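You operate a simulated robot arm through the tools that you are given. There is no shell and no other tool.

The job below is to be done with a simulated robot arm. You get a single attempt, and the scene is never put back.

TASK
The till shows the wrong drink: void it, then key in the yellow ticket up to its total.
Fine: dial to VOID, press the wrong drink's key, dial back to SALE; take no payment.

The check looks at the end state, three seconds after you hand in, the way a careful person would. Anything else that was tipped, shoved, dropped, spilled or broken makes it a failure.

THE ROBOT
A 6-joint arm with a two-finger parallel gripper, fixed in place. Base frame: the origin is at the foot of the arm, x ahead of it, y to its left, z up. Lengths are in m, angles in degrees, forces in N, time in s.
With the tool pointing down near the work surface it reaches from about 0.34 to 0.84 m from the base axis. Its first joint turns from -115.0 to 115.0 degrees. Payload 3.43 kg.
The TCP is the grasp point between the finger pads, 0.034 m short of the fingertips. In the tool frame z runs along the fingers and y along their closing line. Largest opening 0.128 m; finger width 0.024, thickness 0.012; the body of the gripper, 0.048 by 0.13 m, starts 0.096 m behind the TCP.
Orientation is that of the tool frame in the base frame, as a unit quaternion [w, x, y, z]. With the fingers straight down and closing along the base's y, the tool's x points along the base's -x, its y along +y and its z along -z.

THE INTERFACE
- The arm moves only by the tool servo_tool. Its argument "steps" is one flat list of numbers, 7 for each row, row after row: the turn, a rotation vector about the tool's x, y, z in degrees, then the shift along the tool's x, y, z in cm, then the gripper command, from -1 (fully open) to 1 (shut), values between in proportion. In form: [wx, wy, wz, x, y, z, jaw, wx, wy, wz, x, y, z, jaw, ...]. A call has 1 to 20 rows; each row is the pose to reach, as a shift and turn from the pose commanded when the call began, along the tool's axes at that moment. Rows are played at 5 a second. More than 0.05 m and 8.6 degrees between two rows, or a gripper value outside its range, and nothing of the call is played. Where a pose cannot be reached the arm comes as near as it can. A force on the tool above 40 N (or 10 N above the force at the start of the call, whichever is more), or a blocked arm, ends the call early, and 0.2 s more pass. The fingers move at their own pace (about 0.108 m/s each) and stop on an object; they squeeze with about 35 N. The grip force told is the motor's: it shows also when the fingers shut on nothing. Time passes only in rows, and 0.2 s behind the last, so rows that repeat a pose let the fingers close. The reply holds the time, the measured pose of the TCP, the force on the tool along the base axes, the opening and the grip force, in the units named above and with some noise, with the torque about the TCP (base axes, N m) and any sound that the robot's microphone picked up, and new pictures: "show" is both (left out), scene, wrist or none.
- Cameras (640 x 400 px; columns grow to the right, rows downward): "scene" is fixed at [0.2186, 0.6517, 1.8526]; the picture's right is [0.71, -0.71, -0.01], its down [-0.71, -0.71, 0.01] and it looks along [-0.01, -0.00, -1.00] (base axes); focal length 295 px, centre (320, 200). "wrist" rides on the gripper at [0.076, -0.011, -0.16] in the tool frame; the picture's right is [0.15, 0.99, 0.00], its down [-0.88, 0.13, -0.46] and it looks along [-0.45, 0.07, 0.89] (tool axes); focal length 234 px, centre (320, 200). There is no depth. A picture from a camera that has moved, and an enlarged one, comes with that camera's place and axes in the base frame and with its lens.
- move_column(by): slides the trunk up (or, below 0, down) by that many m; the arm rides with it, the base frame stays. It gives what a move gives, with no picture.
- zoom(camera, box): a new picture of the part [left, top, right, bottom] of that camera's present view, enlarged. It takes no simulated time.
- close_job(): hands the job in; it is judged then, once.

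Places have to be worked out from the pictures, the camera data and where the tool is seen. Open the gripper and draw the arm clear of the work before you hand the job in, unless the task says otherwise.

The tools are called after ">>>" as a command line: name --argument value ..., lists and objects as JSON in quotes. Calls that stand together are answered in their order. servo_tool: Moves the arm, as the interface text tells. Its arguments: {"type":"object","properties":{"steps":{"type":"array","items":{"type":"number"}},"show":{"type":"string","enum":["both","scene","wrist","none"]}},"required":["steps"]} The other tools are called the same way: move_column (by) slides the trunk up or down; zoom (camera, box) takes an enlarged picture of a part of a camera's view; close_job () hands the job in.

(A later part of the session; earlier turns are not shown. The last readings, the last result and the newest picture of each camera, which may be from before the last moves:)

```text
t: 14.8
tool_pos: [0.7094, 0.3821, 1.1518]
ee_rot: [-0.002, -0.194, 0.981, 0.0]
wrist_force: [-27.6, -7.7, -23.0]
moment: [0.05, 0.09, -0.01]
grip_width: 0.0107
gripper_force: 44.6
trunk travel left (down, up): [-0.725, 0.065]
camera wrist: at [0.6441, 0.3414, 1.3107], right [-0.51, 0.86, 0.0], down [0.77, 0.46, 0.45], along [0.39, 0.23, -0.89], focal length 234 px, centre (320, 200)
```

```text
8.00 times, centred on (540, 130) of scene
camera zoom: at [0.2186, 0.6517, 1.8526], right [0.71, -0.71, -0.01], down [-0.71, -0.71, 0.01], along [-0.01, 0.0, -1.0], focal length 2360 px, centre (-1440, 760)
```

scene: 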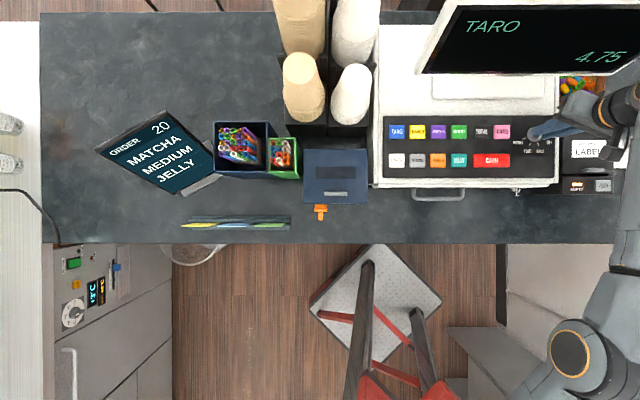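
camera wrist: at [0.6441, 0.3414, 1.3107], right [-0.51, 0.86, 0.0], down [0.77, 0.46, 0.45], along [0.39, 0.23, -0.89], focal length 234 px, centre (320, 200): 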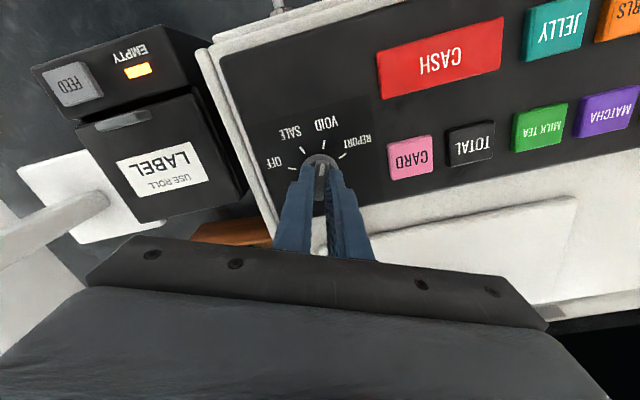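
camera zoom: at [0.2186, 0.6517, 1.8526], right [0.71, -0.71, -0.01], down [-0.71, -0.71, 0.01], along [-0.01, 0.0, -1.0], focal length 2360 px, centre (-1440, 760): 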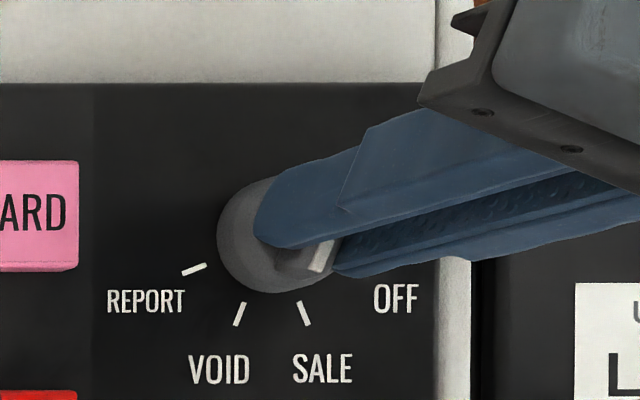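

The dial now points at VOID, matching the tick the way it matched SALE before. I'll open the jaw gently to about 3 cm, then lift straight up.

>>> servo_tool --steps '[0, 0, 0, 0, 0, 0, 0.7, 0, 0, 0, 0, 0, 0, 0.55, 0, 0, 0, 0, 0, 0, 0.55, 0, 0, 0, 0, 0, -2, 0.55, 0, 0, 0, 0, 0, -5, 0.55, 0, 0, 0, 0, 0, -8, 0.55]' --show "both"

>>> zoom --camera "wrist" --box '[250, 110, 390, 197]'

>>> zoom --camera "scene" --box '[400, 0, 640, 150]'

```text
t: 16.2
tool_pos: [0.7099, 0.3821, 1.2313]
ee_rot: [0.0, -0.195, 0.981, 0.0]
wrist_force: [-0.4, -0.2, 0.3]
moment: [-0.01, -0.02, -0.02]
grip_width: 0.0289
gripper_force: 0.0
trunk travel left (down, up): [-0.725, 0.065]
camera wrist: at [0.6442, 0.3412, 1.3912], right [-0.51, 0.86, 0.0], down [0.76, 0.46, 0.46], along [0.39, 0.23, -0.89], focal length 234 px, centre (320, 200)
```

scene: 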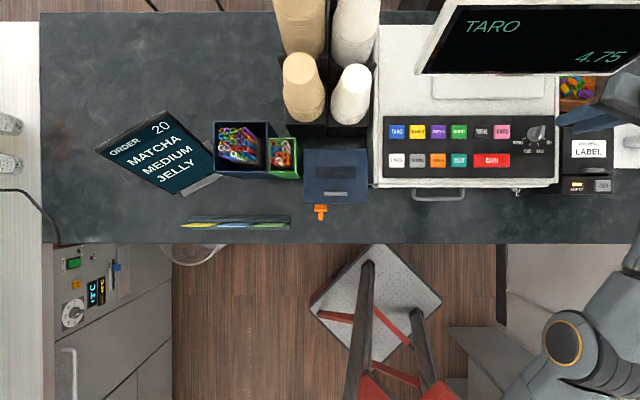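
wrist: 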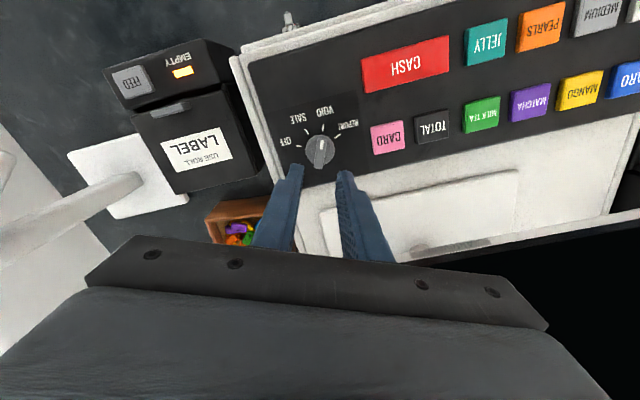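

```text
4.57 times, centred on (320, 154) of wrist
camera zoom: at [0.6442, 0.3412, 1.3912], right [-0.51, 0.86, 0.0], down [0.76, 0.46, 0.46], along [0.39, 0.23, -0.89], focal length 1070 px, centre (320, 413)
```

zoom: 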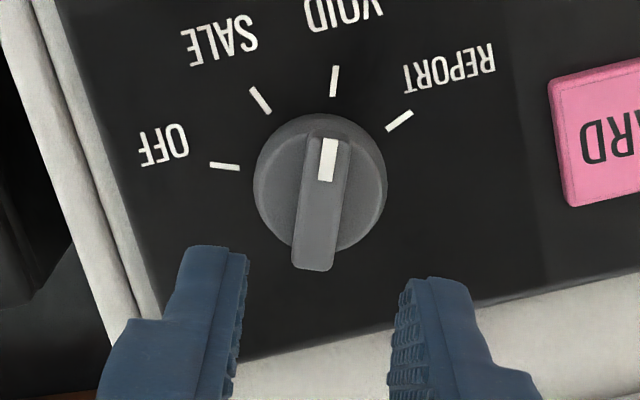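

```text
2.67 times, centred on (520, 75) of scene
camera zoom: at [0.2186, 0.6517, 1.8526], right [0.71, -0.71, -0.01], down [-0.71, -0.71, 0.01], along [-0.01, 0.0, -1.0], focal length 787 px, centre (-213, 533)
```

zoom: 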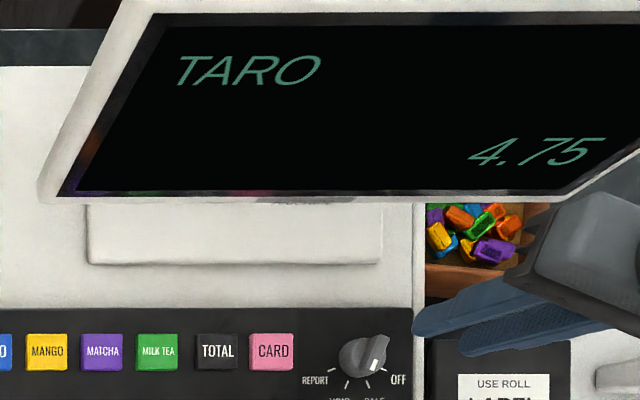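

The dial sits cleanly on VOID. Now I'll close the fingers and travel along the key row to hover above TARO near (0.466, 0.632) with yaw at 45°.

>>> servo_tool --steps '[0, 0, -2.8, 1.62, 4.05, -2, 0.8, 0, 0, -5.6, 3.24, 8.11, -2, 1, 0, 0, -8.4, 4.87, 12.2, -2, 1, 0, 0, -11.2, 6.49, 16.2, -2, 1, 0, 0, -14, 8.11, 20.3, -2, 1, 0, 0, -16.9, 9.73, 24.3, -2, 1, 0, 0, -19.7, 11.4, 28.4, -2, 1, 0, 0, -22.5, 12.98, 32.44, -2, 1, 0, 0, -22.5, 12.98, 32.44, -2, 1]' --show "both"

>>> zoom --camera "wrist" --box '[240, 90, 400, 190]'

>>> zoom --camera "scene" --box '[360, 90, 500, 178]'

```text
t: 18.2
tool_pos: [0.4694, 0.6323, 1.2519]
ee_rot: [-0.001, -0.383, 0.924, 0.001]
wrist_force: [0.7, -0.6, -0.2]
moment: [-0.05, 0.0, -0.04]
grip_width: 0.0
gripper_force: 33.2
trunk travel left (down, up): [-0.725, 0.065]
camera wrist: at [0.4241, 0.5686, 1.4107], right [-0.8, 0.6, 0.0], down [0.53, 0.72, 0.46], along [0.27, 0.37, -0.89], focal length 234 px, centre (320, 200)
```

scene: 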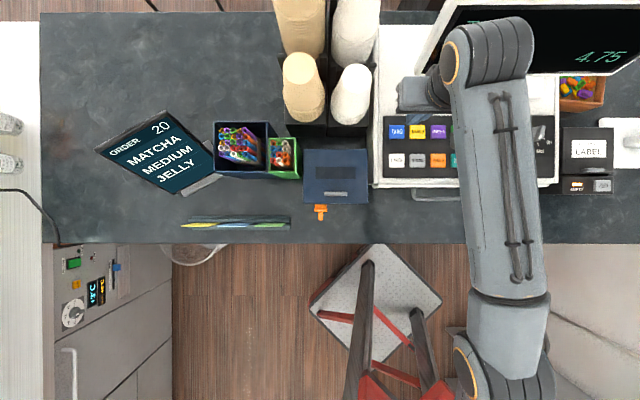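
wrist: 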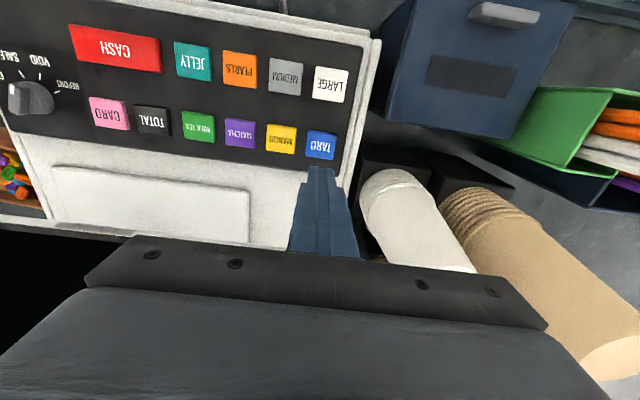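

```text
4.00 times, centred on (320, 140) of wrist
camera zoom: at [0.4241, 0.5686, 1.4107], right [-0.8, 0.6, 0.0], down [0.53, 0.72, 0.46], along [0.27, 0.37, -0.89], focal length 937 px, centre (320, 440)
```

zoom: 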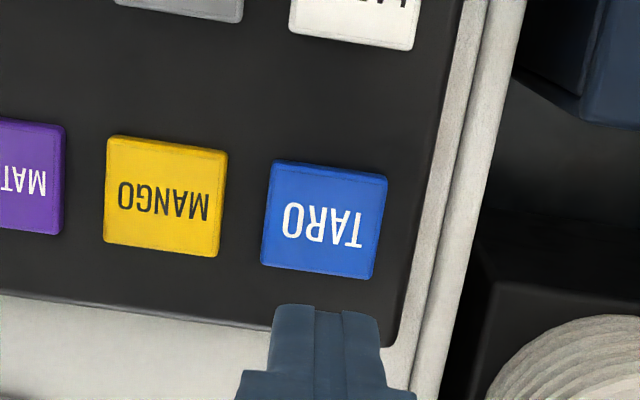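

```text
4.55 times, centred on (430, 134) of scene
camera zoom: at [0.2186, 0.6517, 1.8526], right [0.71, -0.71, -0.01], down [-0.71, -0.71, 0.01], along [-0.01, 0.0, -1.0], focal length 1341 px, centre (-180, 500)
```

zoom: 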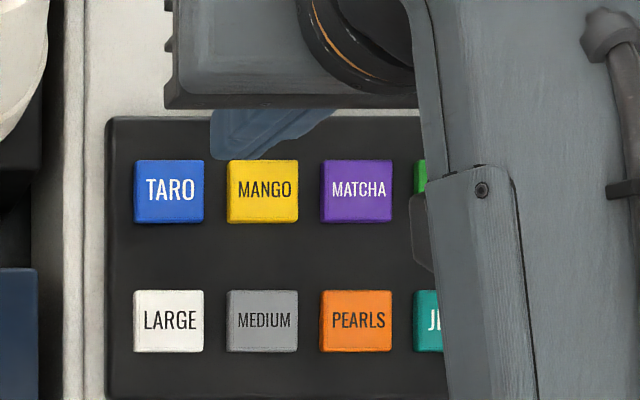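

Before pressing TARO I need to know how near the white cup stack is to the gripper body. I'll zoom on the cups from both cameras.

>>> zoom --camera "scene" --box '[270, 0, 450, 145]'

>>> zoom --camera "wrist" --box '[320, 80, 640, 390]'

```text
2.76 times, centred on (360, 72) of scene
camera zoom: at [0.2186, 0.6517, 1.8526], right [0.71, -0.71, -0.01], down [-0.71, -0.71, 0.01], along [-0.01, 0.0, -1.0], focal length 814 px, centre (210, 552)
```

zoom: 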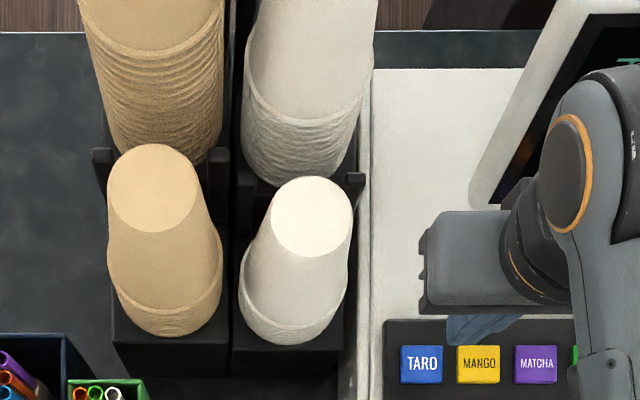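

```text
1.29 times, centred on (480, 235) of wrist
camera zoom: at [0.4241, 0.5686, 1.4107], right [-0.8, 0.6, 0.0], down [0.53, 0.72, 0.46], along [0.27, 0.37, -0.89], focal length 302 px, centre (114, 155)
```

zoom: 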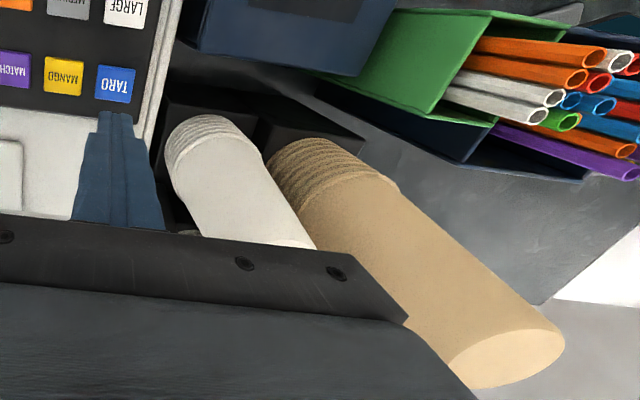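

The white stack's top is near (0.425, 0.766, 1.29). That leaves about 4 cm to the gripper body corner when pressing TARO, and the display stays over 10 cm behind. The tool axis falls within 2 mm of TARO's centre, so I'll lower 9 cm.

>>> servo_tool --steps '[0, 0, 0, 0, 0, 3, 1, 0, 0, 0, 0, 0, 6, 1, 0, 0, 0, 0, 0, 9, 1, 0, 0, 0, 0, 0, 9, 1]' --show "both"

>>> zoom --camera "wrist" --box '[240, 110, 400, 210]'

>>> zoom --camera "scene" --box '[330, 30, 510, 142]'

```text
t: 19.2
tool_pos: [0.4677, 0.6319, 1.1635]
ee_rot: [0.0, -0.382, 0.924, 0.0]
wrist_force: [0.1, 0.8, 0.5]
moment: [-0.04, 0.02, -0.01]
grip_width: 0.0
gripper_force: 32.8
trunk travel left (down, up): [-0.725, 0.065]
camera wrist: at [0.4219, 0.5692, 1.3223], right [-0.8, 0.6, 0.0], down [0.53, 0.72, 0.46], along [0.27, 0.37, -0.89], focal length 234 px, centre (320, 200)
```

scene: 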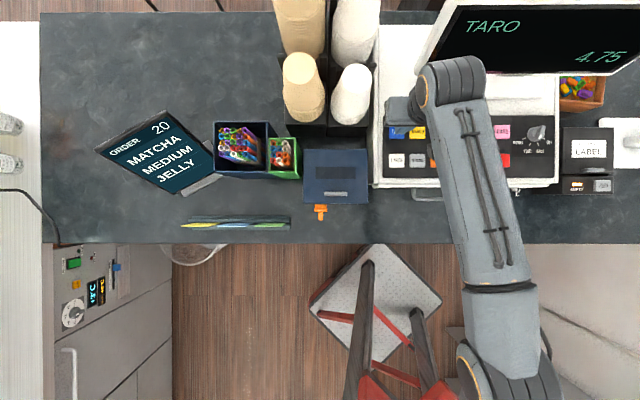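
wrist: 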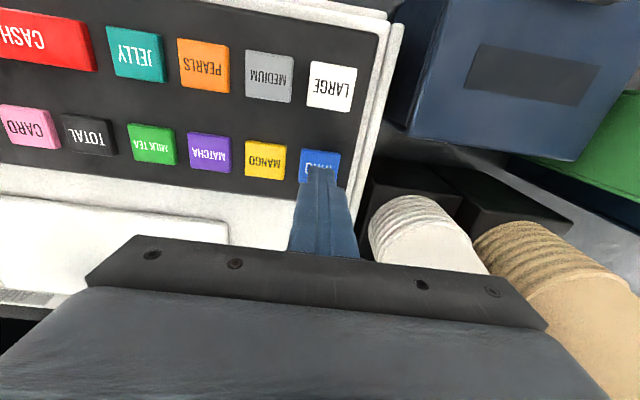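

```text
4.00 times, centred on (320, 160) of wrist
camera zoom: at [0.4219, 0.5692, 1.3223], right [-0.8, 0.6, 0.0], down [0.53, 0.72, 0.46], along [0.27, 0.37, -0.89], focal length 937 px, centre (320, 360)
```

zoom: 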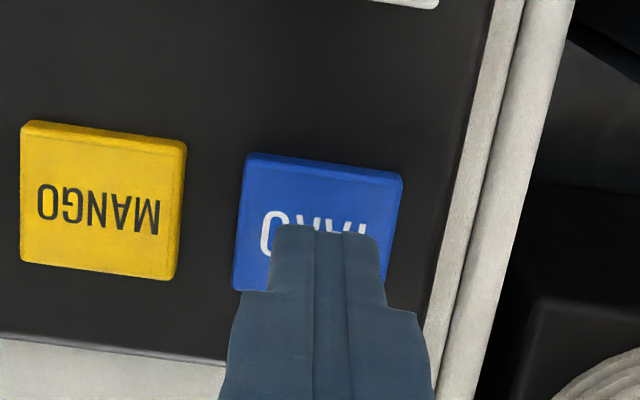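

```text
3.56 times, centred on (420, 86) of scene
camera zoom: at [0.2186, 0.6517, 1.8526], right [0.71, -0.71, -0.01], down [-0.71, -0.71, 0.01], along [-0.01, 0.0, -1.0], focal length 1049 px, centre (-36, 605)
```

zoom: 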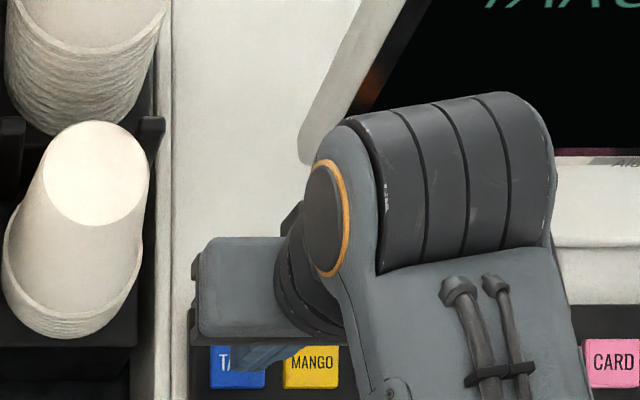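

The tips are centred over TARO, about 2.4 cm above a key top near z = 1.105. I'll lower 2.2 cm, then go in fine steps.

>>> servo_tool --steps '[0, 0, 0, 0, 0, 1.2, 1, 0, 0, 0, 0, 0, 2.0, 1, 0, 0, 0, 0, 0, 2.2, 1]' --show "none"

```text
t: 20.0
tool_pos: [0.4674, 0.6302, 1.1393]
ee_rot: [0.001, -0.382, 0.924, -0.001]
wrist_force: [1.2, -0.3, 1.0]
moment: [-0.01, -0.05, -0.03]
grip_width: 0.0
gripper_force: 33.1
trunk travel left (down, up): [-0.725, 0.065]
```

The force is still about zero with the tip near 1.106, so I'll lower 2 mm more.

>>> servo_tool --steps '[0, 0, 0, 0, 0, 0.1, 1, 0, 0, 0, 0, 0, 0.2, 1]' --show "none"

```text
t: 20.6
tool_pos: [0.4663, 0.6311, 1.1385]
ee_rot: [0.0, -0.382, 0.924, -0.001]
wrist_force: [1.1, -0.9, 1.6]
moment: [-0.02, -0.03, -0.03]
grip_width: 0.0
gripper_force: 33.0
trunk travel left (down, up): [-0.725, 0.065]
heard: click
```

I heard a click at very light force. I'll lift straight off and check the display.

>>> servo_tool --steps '[0, 0, 0, 0, 0, -1.5, 1, 0, 0, 0, 0, 0, -4, 1, 0, 0, 0, 0, 0, -7, 1]' --show "both"

>>> zoom --camera "scene" --box '[400, 0, 640, 150]'

```text
t: 21.4
tool_pos: [0.4665, 0.6322, 1.2075]
ee_rot: [0.0, -0.385, 0.923, -0.001]
wrist_force: [0.0, -0.3, 0.3]
moment: [-0.01, 0.02, -0.02]
grip_width: 0.0
gripper_force: 33.3
trunk travel left (down, up): [-0.725, 0.065]
camera wrist: at [0.4211, 0.5697, 1.3667], right [-0.8, 0.6, 0.0], down [0.53, 0.72, 0.45], along [0.27, 0.37, -0.89], focal length 234 px, centre (320, 200)
```

scene: 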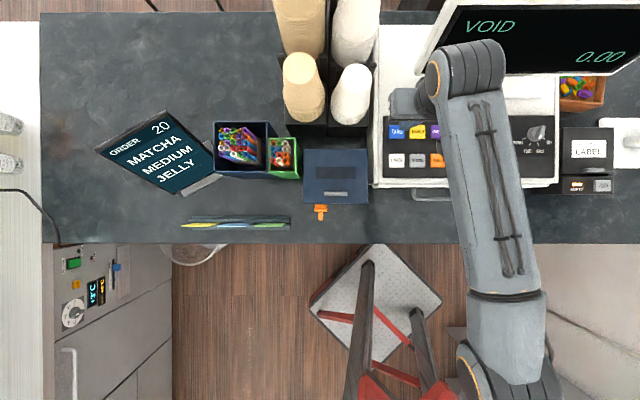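
wrist: 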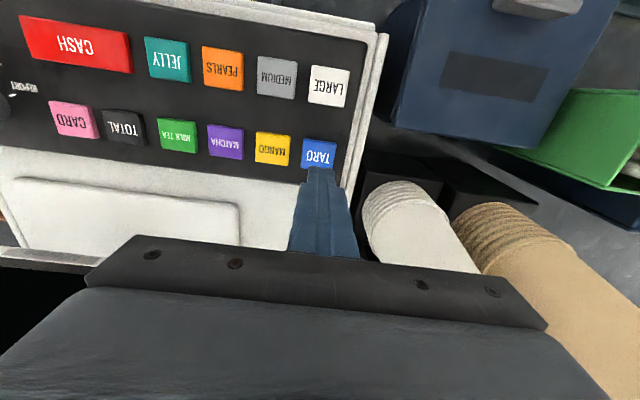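

```text
2.67 times, centred on (520, 75) of scene
camera zoom: at [0.2186, 0.6517, 1.8526], right [0.71, -0.71, -0.01], down [-0.71, -0.71, 0.01], along [-0.01, 0.0, -1.0], focal length 787 px, centre (-213, 533)
```

zoom: 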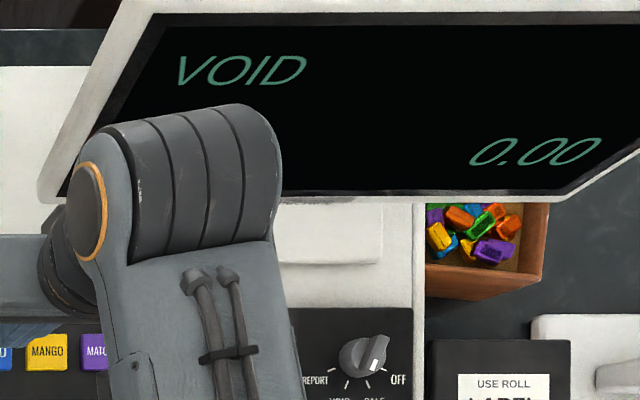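

The till shows VOID 0.00, so the TARO is voided. I'll return to the hover over the dial at the VOID grip angle (yaw 22.5°) and reopen the jaw to 3 cm.

>>> servo_tool --steps '[0, 0, 2.8, 0.05, -4.37, -2.4, 1, 0, 0, 5.6, 0.1, -8.74, -2.4, 1, 0, 0, 8.4, 0.16, -13.1, -2.4, 1, 0, 0, 11.2, 0.21, -17.5, -2.4, 1, 0, 0, 14, 0.26, -21.8, -2.4, 1, 0, 0, 16.9, 0.31, -26.2, -2.4, 0.9, 0, 0, 19.7, 0.37, -30.6, -2.4, 0.7, 0, 0, 22.5, 0.42, -34.94, -2.4, 0.55, 0, 0, 22.5, 0.42, -34.94, -2.4, 0.55]' --show "both"

>>> zoom --camera "wrist" --box '[250, 110, 390, 197]'

```text
t: 23.4
tool_pos: [0.7106, 0.3825, 1.2304]
ee_rot: [0.0, -0.195, 0.981, 0.0]
wrist_force: [-0.2, -0.3, 1.0]
moment: [0.03, 0.0, 0.0]
grip_width: 0.0289
gripper_force: 0.1
trunk travel left (down, up): [-0.725, 0.065]
camera wrist: at [0.645, 0.342, 1.3901], right [-0.51, 0.86, 0.0], down [0.76, 0.46, 0.46], along [0.39, 0.23, -0.89], focal length 234 px, centre (320, 200)
```

scene: 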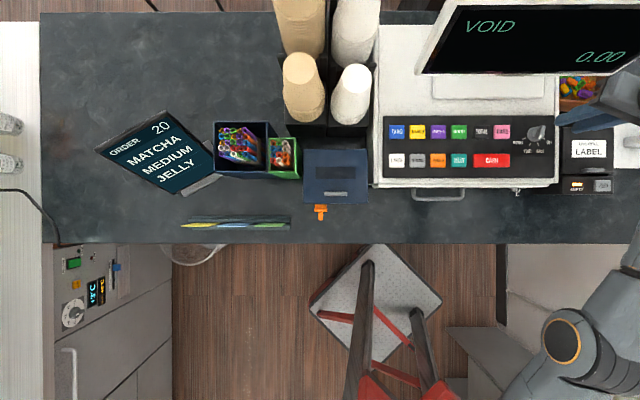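
wrist: 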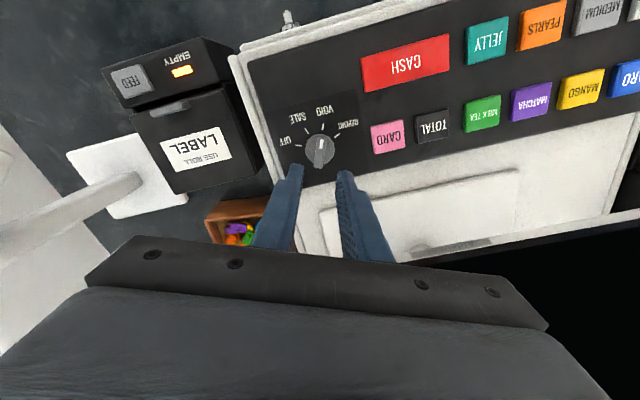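

```text
4.57 times, centred on (320, 154) of wrist
camera zoom: at [0.645, 0.342, 1.3901], right [-0.51, 0.86, 0.0], down [0.76, 0.46, 0.46], along [0.39, 0.23, -0.89], focal length 1070 px, centre (320, 413)
```

zoom: 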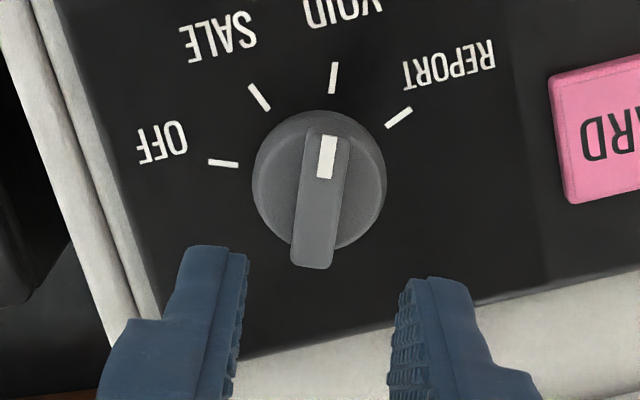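

The pose over the dial matches the one I left. I'll descend 7.9 cm to the grip height and close on the bar.

>>> servo_tool --steps '[0, 0, 0, 0, 0, 3, 0.55, 0, 0, 0, 0, 0, 6, 0.55, 0, 0, 0, 0, 0, 7.4, 0.55, 0, 0, 0, 0, 0, 7.9, 0.55, 0, 0, 0, 0, 0, 7.9, 0.75, 0, 0, 0, 0, 0, 7.9, 1, 0, 0, 0, 0, 0, 7.9, 1, 0, 0, 0, 0, 0, 7.9, 1]' --show "wrist"

>>> zoom --camera "wrist" --box '[262, 125, 382, 200]'

```text
t: 25.2
tool_pos: [0.7108, 0.3828, 1.1527]
ee_rot: [0.0, -0.195, 0.981, 0.0]
wrist_force: [-0.8, 0.6, -3.3]
moment: [0.23, -0.53, 0.02]
grip_width: 0.0112
gripper_force: 44.6
trunk travel left (down, up): [-0.725, 0.065]
camera wrist: at [0.6448, 0.3416, 1.3116], right [-0.51, 0.86, 0.0], down [0.76, 0.46, 0.46], along [0.39, 0.23, -0.89], focal length 234 px, centre (320, 200)
```

wrist: 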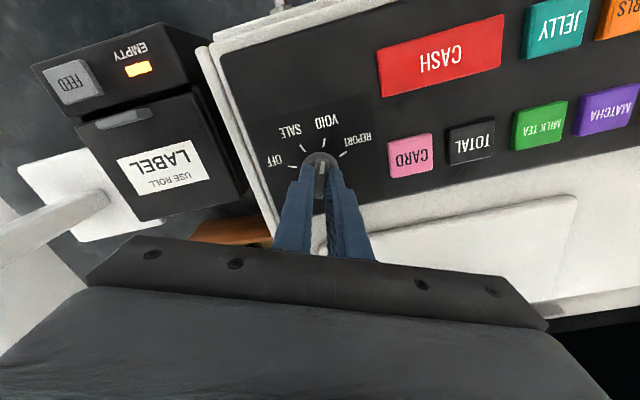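

```text
5.33 times, centred on (322, 162) of wrist
camera zoom: at [0.6448, 0.3416, 1.3116], right [-0.51, 0.86, 0.0], down [0.76, 0.46, 0.46], along [0.39, 0.23, -0.89], focal length 1249 px, centre (309, 400)
```

zoom: 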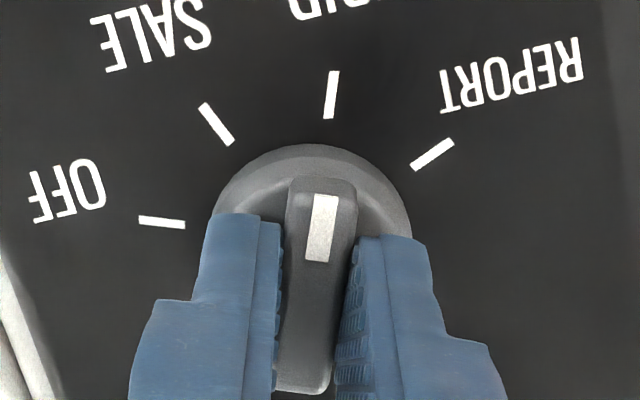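

The bar is gripped with low side force, so I'll rotate it 45° counter-clockwise seen from above, back to SALE.

>>> servo_tool --steps '[0, 0, -7.5, 0, 0, 0, 1, 0, 0, -15, 0, 0, 0, 1, 0, 0, -22.5, 0, 0, 0, 1, 0, 0, -30, 0, 0, 0, 1, 0, 0, -37.5, 0, 0, 0, 1, 0, 0, -45, 0, 0, 0, 1, 0, 0, -45, 0, 0, 0, 1]' --show "both"

>>> zoom --camera "wrist" --box '[262, 125, 382, 200]'

```text
t: 26.8
tool_pos: [0.7102, 0.3824, 1.1531]
ee_rot: [-0.001, -0.557, 0.831, 0.001]
wrist_force: [-9.8, 3.2, -12.6]
moment: [0.54, 0.06, -0.03]
grip_width: 0.011
gripper_force: 44.4
trunk travel left (down, up): [-0.725, 0.065]
camera wrist: at [0.6921, 0.3071, 1.3117], right [-0.97, 0.24, 0.0], down [0.21, 0.86, 0.45], along [0.11, 0.44, -0.89], focal length 234 px, centre (320, 200)
```

scene: 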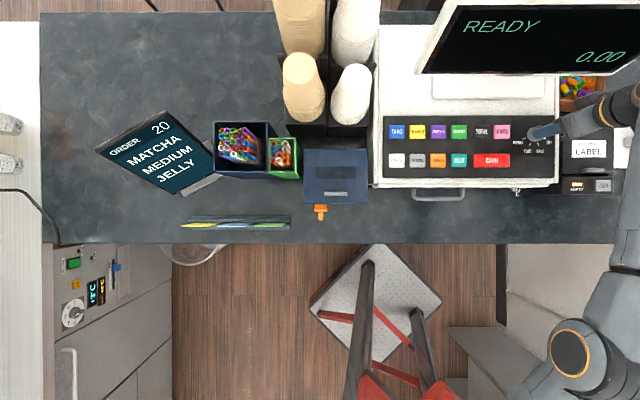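
wrist: 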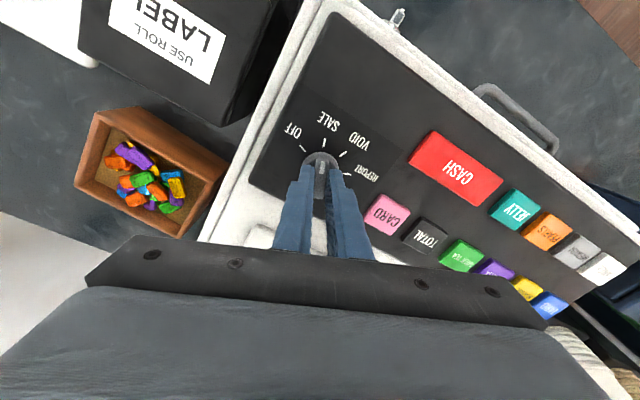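

```text
5.33 times, centred on (322, 162) of wrist
camera zoom: at [0.6921, 0.3071, 1.3117], right [-0.97, 0.24, 0.0], down [0.21, 0.86, 0.45], along [0.11, 0.44, -0.89], focal length 1249 px, centre (309, 400)
```

zoom: 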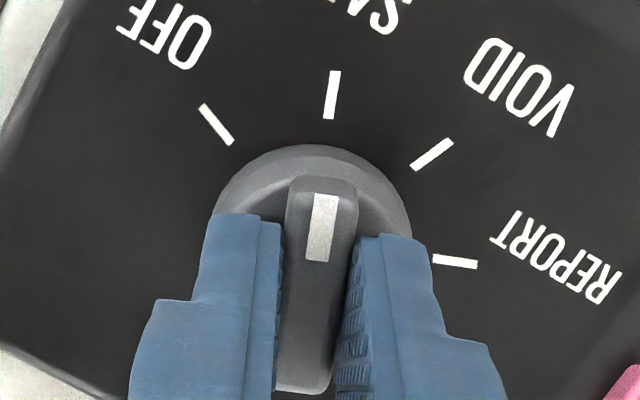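

The display reads READY 0.00 with the dial at SALE. I'll open the jaw gently and lift clear.

>>> servo_tool --steps '[0, 0, 0, 0, 0, 0, 0.7, 0, 0, 0, 0, 0, 0, 0.55, 0, 0, 0, 0, 0, 0, 0.55, 0, 0, 0, 0, 0, -2, 0.55, 0, 0, 0, 0, 0, -5, 0.55, 0, 0, 0, 0, 0, -8, 0.55]' --show "both"

>>> zoom --camera "wrist" --box '[250, 110, 390, 197]'

>>> zoom --camera "wrist" --box '[250, 60, 570, 260]'

```text
t: 28.2
tool_pos: [0.7107, 0.381, 1.233]
ee_rot: [0.0, -0.556, 0.831, 0.0]
wrist_force: [-0.1, -0.1, 0.6]
moment: [0.0, 0.02, 0.01]
grip_width: 0.0288
gripper_force: 0.1
trunk travel left (down, up): [-0.725, 0.065]
camera wrist: at [0.6924, 0.305, 1.3917], right [-0.97, 0.24, 0.0], down [0.22, 0.86, 0.46], along [0.11, 0.44, -0.89], focal length 234 px, centre (320, 200)
```

scene: 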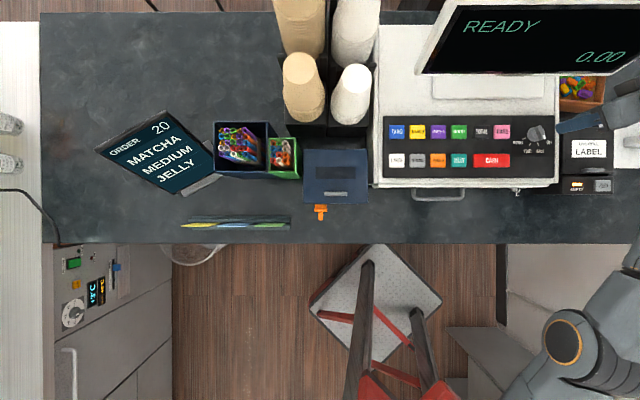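
wrist: 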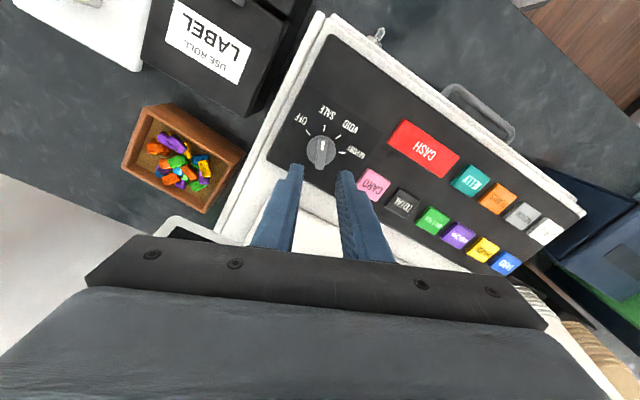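

```text
4.57 times, centred on (320, 154) of wrist
camera zoom: at [0.6924, 0.305, 1.3917], right [-0.97, 0.24, 0.0], down [0.22, 0.86, 0.46], along [0.11, 0.44, -0.89], focal length 1070 px, centre (320, 413)
```

zoom: 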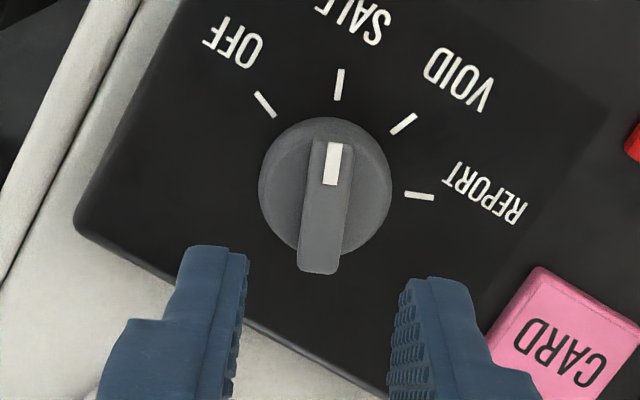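

```text
2.00 times, centred on (410, 160) of wrist
camera zoom: at [0.6924, 0.305, 1.3917], right [-0.97, 0.24, 0.0], down [0.22, 0.86, 0.46], along [0.11, 0.44, -0.89], focal length 468 px, centre (140, 280)
```

zoom: 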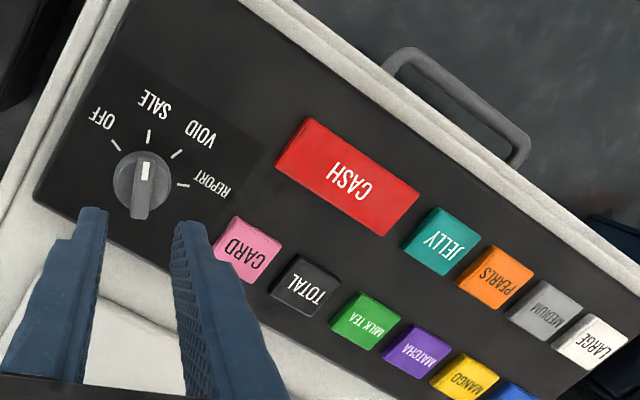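

The dial rests on SALE. All views agree on a flat key plane at z of about 1.105, with MILK TEA at (0.5775, 0.519), LARGE at (0.415, 0.578), JELLY at (0.525, 0.4685) and TOTAL at (0.6165, 0.480). I'll move over MILK TEA with the fingers closed.

>>> servo_tool --steps '[0, 0, 4.5, -1.52, 3.51, 0, 0.8, 0, 0, 9, -3.04, 7.03, 0, 1, 0, 0, 13.5, -4.56, 10.54, 0.7, 1, 0, 0, 18, -6.08, 14.06, 1.4, 1, 0, 0, 22.5, -7.6, 17.57, 2.2, 1, 0, 0, 22.5, -7.6, 17.57, 2.2, 1]' --show "both"

>>> zoom --camera "wrist" --box '[240, 100, 400, 200]'

```text
t: 29.6
tool_pos: [0.5771, 0.5175, 1.211]
ee_rot: [0.0, -0.383, 0.924, -0.001]
wrist_force: [-0.7, 0.0, -0.1]
moment: [0.01, 0.02, 0.0]
grip_width: 0.0
gripper_force: 32.7
trunk travel left (down, up): [-0.725, 0.065]
camera wrist: at [0.5313, 0.4562, 1.3692], right [-0.8, 0.6, 0.0], down [0.53, 0.71, 0.46], along [0.27, 0.37, -0.89], focal length 234 px, centre (320, 200)
```

scene: 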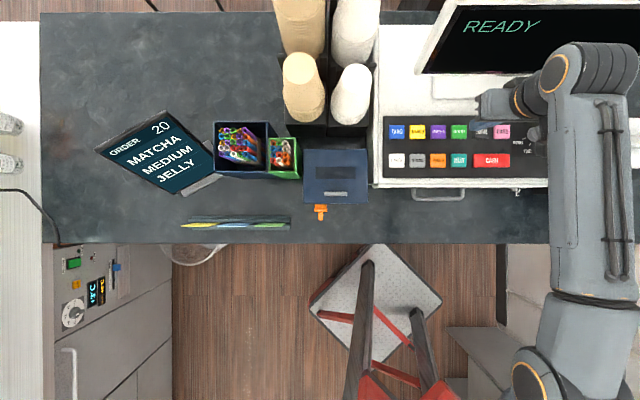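
wrist: 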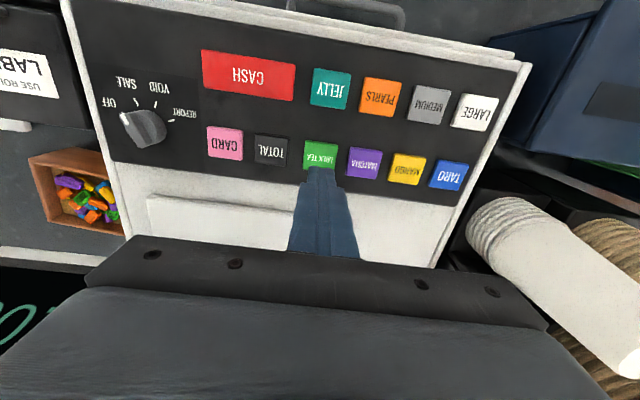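

```text
4.00 times, centred on (320, 150) of wrist
camera zoom: at [0.5313, 0.4562, 1.3692], right [-0.8, 0.6, 0.0], down [0.53, 0.71, 0.46], along [0.27, 0.37, -0.89], focal length 937 px, centre (320, 400)
```

zoom: 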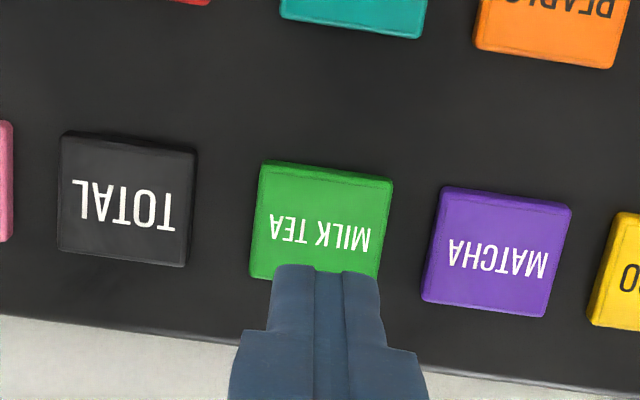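

The tool is centred over MILK TEA within about 3 mm. I'll nudge 2 mm and lower 6.8 cm to just above the click height of about 1.138.

>>> servo_tool --steps '[0, 0, 0, -0.2, 0, 3, 1, 0, 0, 0, -0.2, 0, 6, 1, 0, 0, 0, -0.2, 0, 6.7, 1]' --show "wrist"

>>> zoom --camera "wrist" --box '[240, 110, 400, 210]'

```text
t: 30.4
tool_pos: [0.5769, 0.5191, 1.1403]
ee_rot: [0.0, -0.383, 0.924, 0.0]
wrist_force: [0.3, 1.0, -0.4]
moment: [-0.01, 0.0, 0.0]
grip_width: 0.0
gripper_force: 32.6
trunk travel left (down, up): [-0.725, 0.065]
camera wrist: at [0.5326, 0.457, 1.3015], right [-0.8, 0.6, 0.0], down [0.53, 0.72, 0.46], along [0.27, 0.37, -0.89], focal length 234 px, centre (320, 200)
```

wrist: 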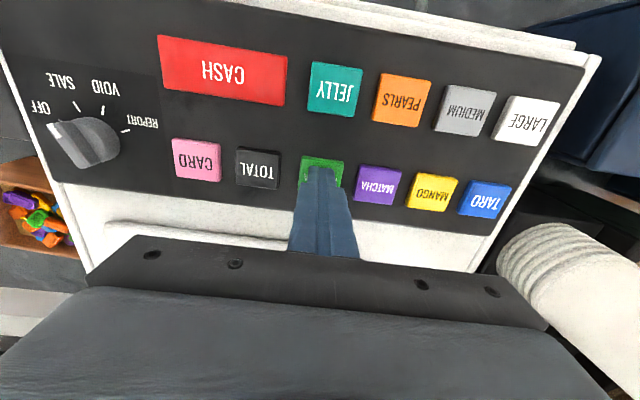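

```text
4.00 times, centred on (320, 160) of wrist
camera zoom: at [0.5326, 0.457, 1.3015], right [-0.8, 0.6, 0.0], down [0.53, 0.72, 0.46], along [0.27, 0.37, -0.89], focal length 937 px, centre (320, 360)
```

zoom: 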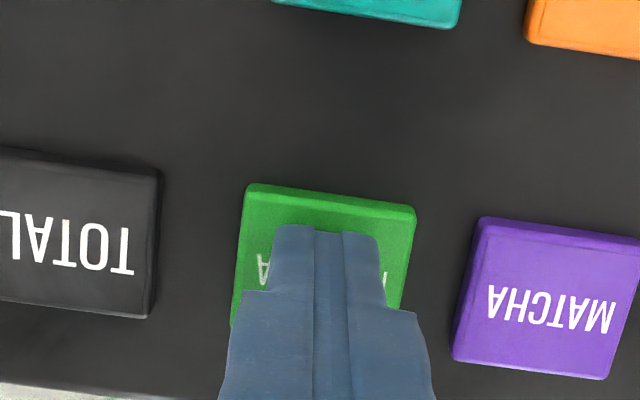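

The tip is centred on MILK TEA and just above contact. I'll lower 3 mm.

>>> servo_tool --steps '[0, 0, 0, 0, 0, 0.15, 1, 0, 0, 0, 0, 0, 0.3, 1]' --show "none"

```text
t: 31.0
tool_pos: [0.5777, 0.5208, 1.1393]
ee_rot: [0.001, -0.383, 0.924, 0.0]
wrist_force: [1.0, -1.2, 1.4]
moment: [-0.03, 0.01, 0.01]
grip_width: 0.0
gripper_force: 32.9
trunk travel left (down, up): [-0.725, 0.065]
heard: click
```

That clicked. I'll lift off and read the display.

>>> servo_tool --steps '[0, 0, 0, 0, 0, -1.5, 1, 0, 0, 0, 0, 0, -4, 1, 0, 0, 0, 0, 0, -7, 1]' --show "scene"

>>> zoom --camera "scene" --box '[400, 0, 640, 150]'

```text
t: 31.8
tool_pos: [0.5785, 0.5199, 1.211]
ee_rot: [0.0, -0.383, 0.924, 0.0]
wrist_force: [-0.2, 0.6, -0.1]
moment: [-0.03, 0.03, 0.01]
grip_width: 0.0001
gripper_force: 32.7
trunk travel left (down, up): [-0.725, 0.065]
```

scene: 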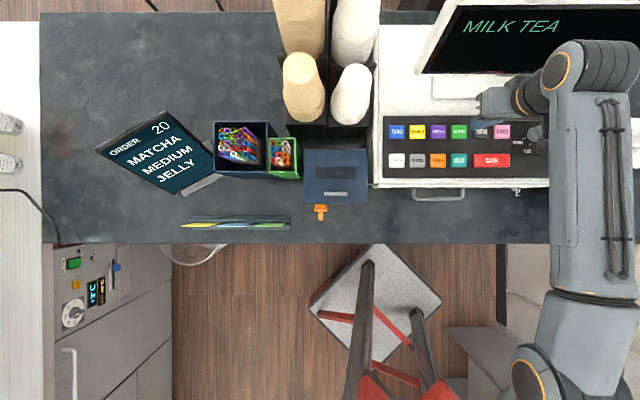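

```text
2.67 times, centred on (520, 75) of scene
camera zoom: at [0.2186, 0.6517, 1.8526], right [0.71, -0.71, -0.01], down [-0.71, -0.71, 0.01], along [-0.01, 0.0, -1.0], focal length 787 px, centre (-213, 533)
```

zoom: 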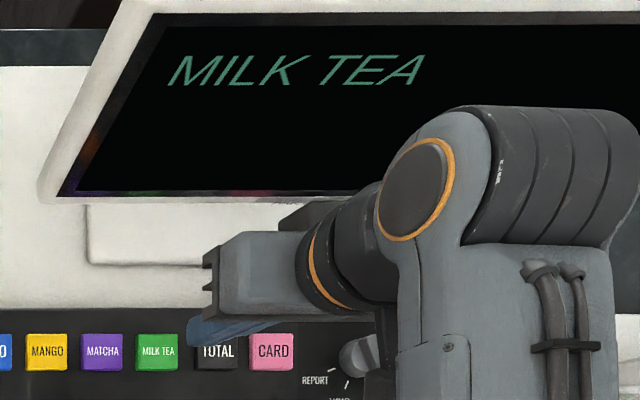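

The display shows MILK TEA. I'll move over to LARGE at (0.415, 0.578), staying at this height.

>>> servo_tool --steps '[0, 0, 0, 1.86, 3.91, 0, 1, 0, 0, 0, 3.71, 7.82, 0, 1, 0, 0, 0, 5.57, 11.7, 0, 1, 0, 0, 0, 7.42, 15.63, 0, 1, 0, 0, 0, 7.42, 15.63, 0, 1]' --show "both"

>>> zoom --camera "wrist" --box '[240, 100, 400, 200]'

>>> zoom --camera "scene" --box '[290, 90, 470, 220]'

```text
t: 33.0
tool_pos: [0.4156, 0.5808, 1.2103]
ee_rot: [-0.001, -0.384, 0.924, 0.0]
wrist_force: [0.9, -0.3, -0.2]
moment: [-0.01, -0.01, -0.05]
grip_width: 0.0
gripper_force: 32.7
trunk travel left (down, up): [-0.725, 0.065]
camera wrist: at [0.3704, 0.5168, 1.3697], right [-0.8, 0.6, 0.0], down [0.53, 0.72, 0.46], along [0.27, 0.37, -0.89], focal length 234 px, centre (320, 200)
```

scene: 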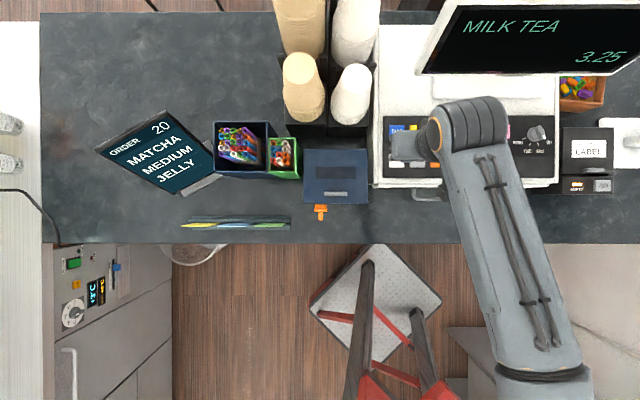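
wrist: 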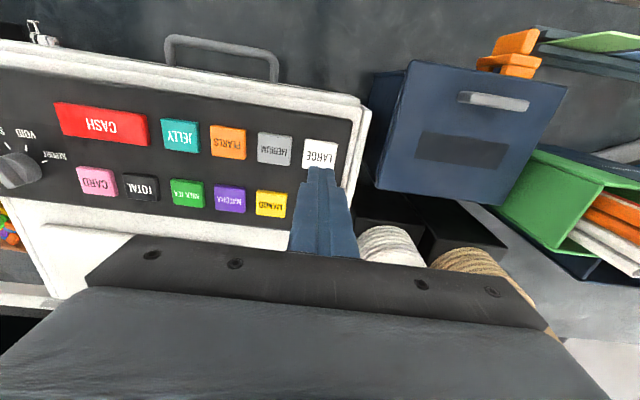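

```text
4.00 times, centred on (320, 150) of wrist
camera zoom: at [0.3704, 0.5168, 1.3697], right [-0.8, 0.6, 0.0], down [0.53, 0.72, 0.46], along [0.27, 0.37, -0.89], focal length 937 px, centre (320, 400)
```

zoom: 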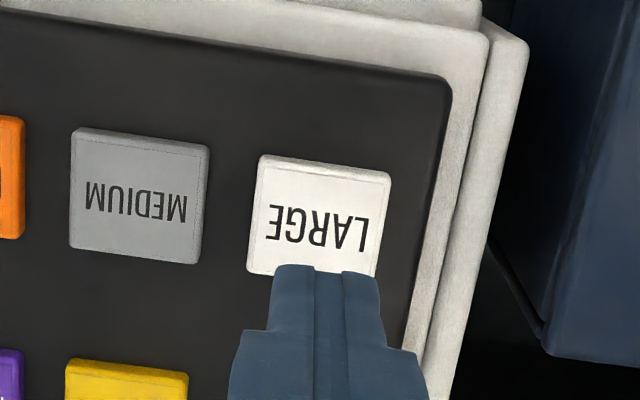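

```text
3.08 times, centred on (380, 155) of scene
camera zoom: at [0.2186, 0.6517, 1.8526], right [0.71, -0.71, -0.01], down [-0.71, -0.71, 0.01], along [-0.01, 0.0, -1.0], focal length 908 px, centre (135, 338)
```

zoom: 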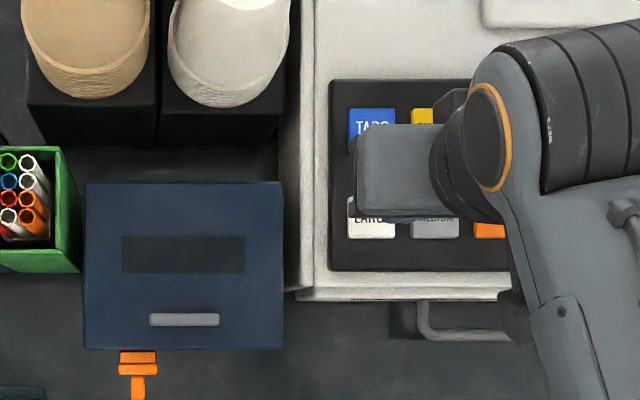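

The tool is centred over LARGE, and the blue box top (about 1.10) is well below the gripper body. I'll lower to the known click depth.

>>> servo_tool --steps '[0, 0, 0, 0, 0, 3, 1, 0, 0, 0, 0, 0, 6, 1, 0, 0, 0, 0, 0, 6.7, 1, 0, 0, 0, 0, 0, 6.9, 1]' --show "wrist"

```text
t: 34.0
tool_pos: [0.4174, 0.5778, 1.1424]
ee_rot: [0.0, -0.383, 0.924, 0.0]
wrist_force: [-0.1, -0.3, -0.8]
moment: [-0.01, 0.0, 0.0]
grip_width: 0.0
gripper_force: 32.3
trunk travel left (down, up): [-0.725, 0.065]
camera wrist: at [0.371, 0.5161, 1.3014], right [-0.8, 0.6, 0.0], down [0.53, 0.72, 0.46], along [0.27, 0.37, -0.89], focal length 234 px, centre (320, 200)
```

wrist: 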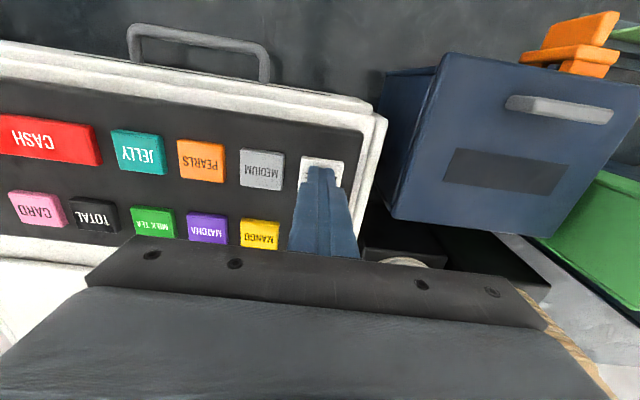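

There is no click yet and the tip is just above LARGE. I'll lower 3 mm more.

>>> servo_tool --steps '[0, 0, 0, 0, 0, 0.15, 1, 0, 0, 0, 0, 0, 0.3, 1]' --show "none"

```text
t: 34.6
tool_pos: [0.4159, 0.5785, 1.1403]
ee_rot: [0.0, -0.383, 0.924, 0.001]
wrist_force: [0.9, 0.2, 1.9]
moment: [0.01, 0.0, -0.02]
grip_width: 0.0
gripper_force: 33.2
trunk travel left (down, up): [-0.725, 0.065]
heard: click
```

LARGE clicked. I'll lift off and check the display.

>>> servo_tool --steps '[0, 0, 0, 0, 0, -1.5, 1, 0, 0, 0, 0, 0, -4, 1, 0, 0, 0, 0, 0, -7, 1]' --show "scene"

>>> zoom --camera "scene" --box '[400, 0, 640, 150]'

```text
t: 35.4
tool_pos: [0.4174, 0.5784, 1.2085]
ee_rot: [0.0, -0.382, 0.924, 0.0]
wrist_force: [-0.4, -0.3, -0.4]
moment: [-0.03, 0.01, -0.01]
grip_width: 0.0
gripper_force: 32.7
trunk travel left (down, up): [-0.725, 0.065]
```

scene: 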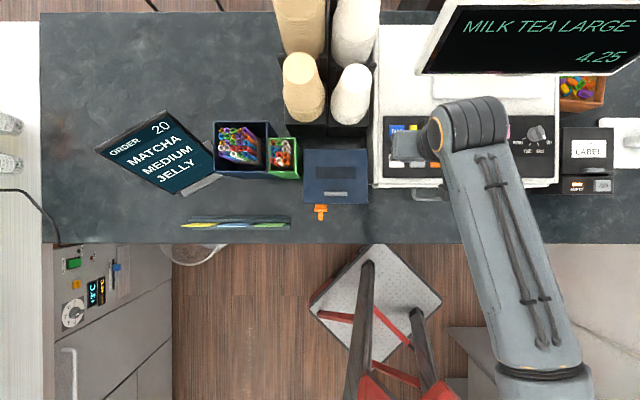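

```text
2.67 times, centred on (520, 75) of scene
camera zoom: at [0.2186, 0.6517, 1.8526], right [0.71, -0.71, -0.01], down [-0.71, -0.71, 0.01], along [-0.01, 0.0, -1.0], focal length 787 px, centre (-213, 533)
```

zoom: 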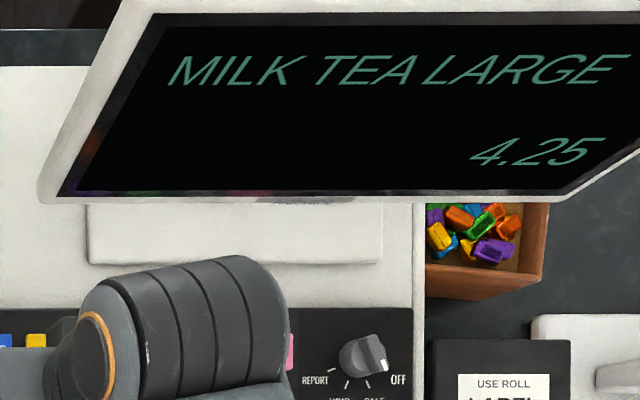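

The display shows MILK TEA LARGE 4.25. I'll slide along the front row to JELLY at (0.525, 0.4685).

>>> servo_tool --steps '[0, 0, 0, 0.03, -3.88, 0, 1, 0, 0, 0, 0.05, -7.76, 0, 1, 0, 0, 0, 0.08, -11.64, 0, 1, 0, 0, 0, 0.11, -15.52, 0, 1, 0, 0, 0, 0.11, -15.52, 0, 1]' --show "wrist"

>>> zoom --camera "wrist" --box '[240, 100, 400, 200]'

```text
t: 36.6
tool_pos: [0.5267, 0.4665, 1.2085]
ee_rot: [0.001, -0.384, 0.923, 0.0]
wrist_force: [0.5, -0.4, -0.7]
moment: [0.0, 0.01, -0.01]
grip_width: 0.0
gripper_force: 32.6
trunk travel left (down, up): [-0.725, 0.065]
camera wrist: at [0.4814, 0.4047, 1.3682], right [-0.8, 0.6, 0.0], down [0.53, 0.72, 0.46], along [0.27, 0.37, -0.89], focal length 234 px, centre (320, 200)
```

wrist: 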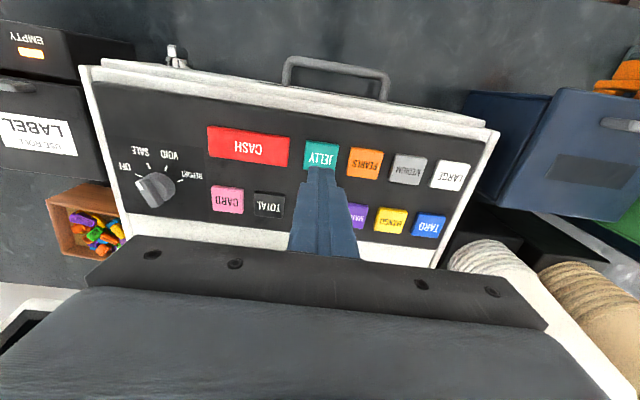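

```text
4.00 times, centred on (320, 150) of wrist
camera zoom: at [0.4814, 0.4047, 1.3682], right [-0.8, 0.6, 0.0], down [0.53, 0.72, 0.46], along [0.27, 0.37, -0.89], focal length 937 px, centre (320, 400)
```

zoom: 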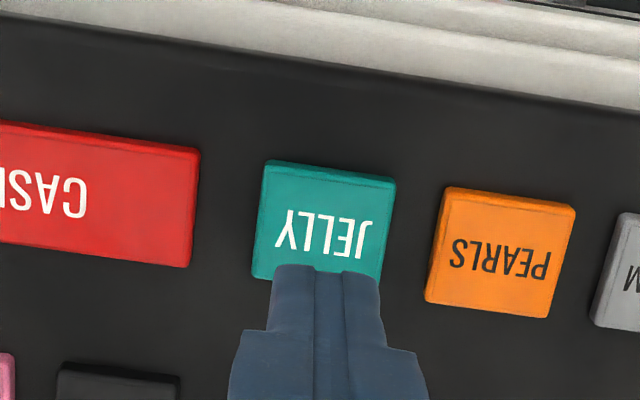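

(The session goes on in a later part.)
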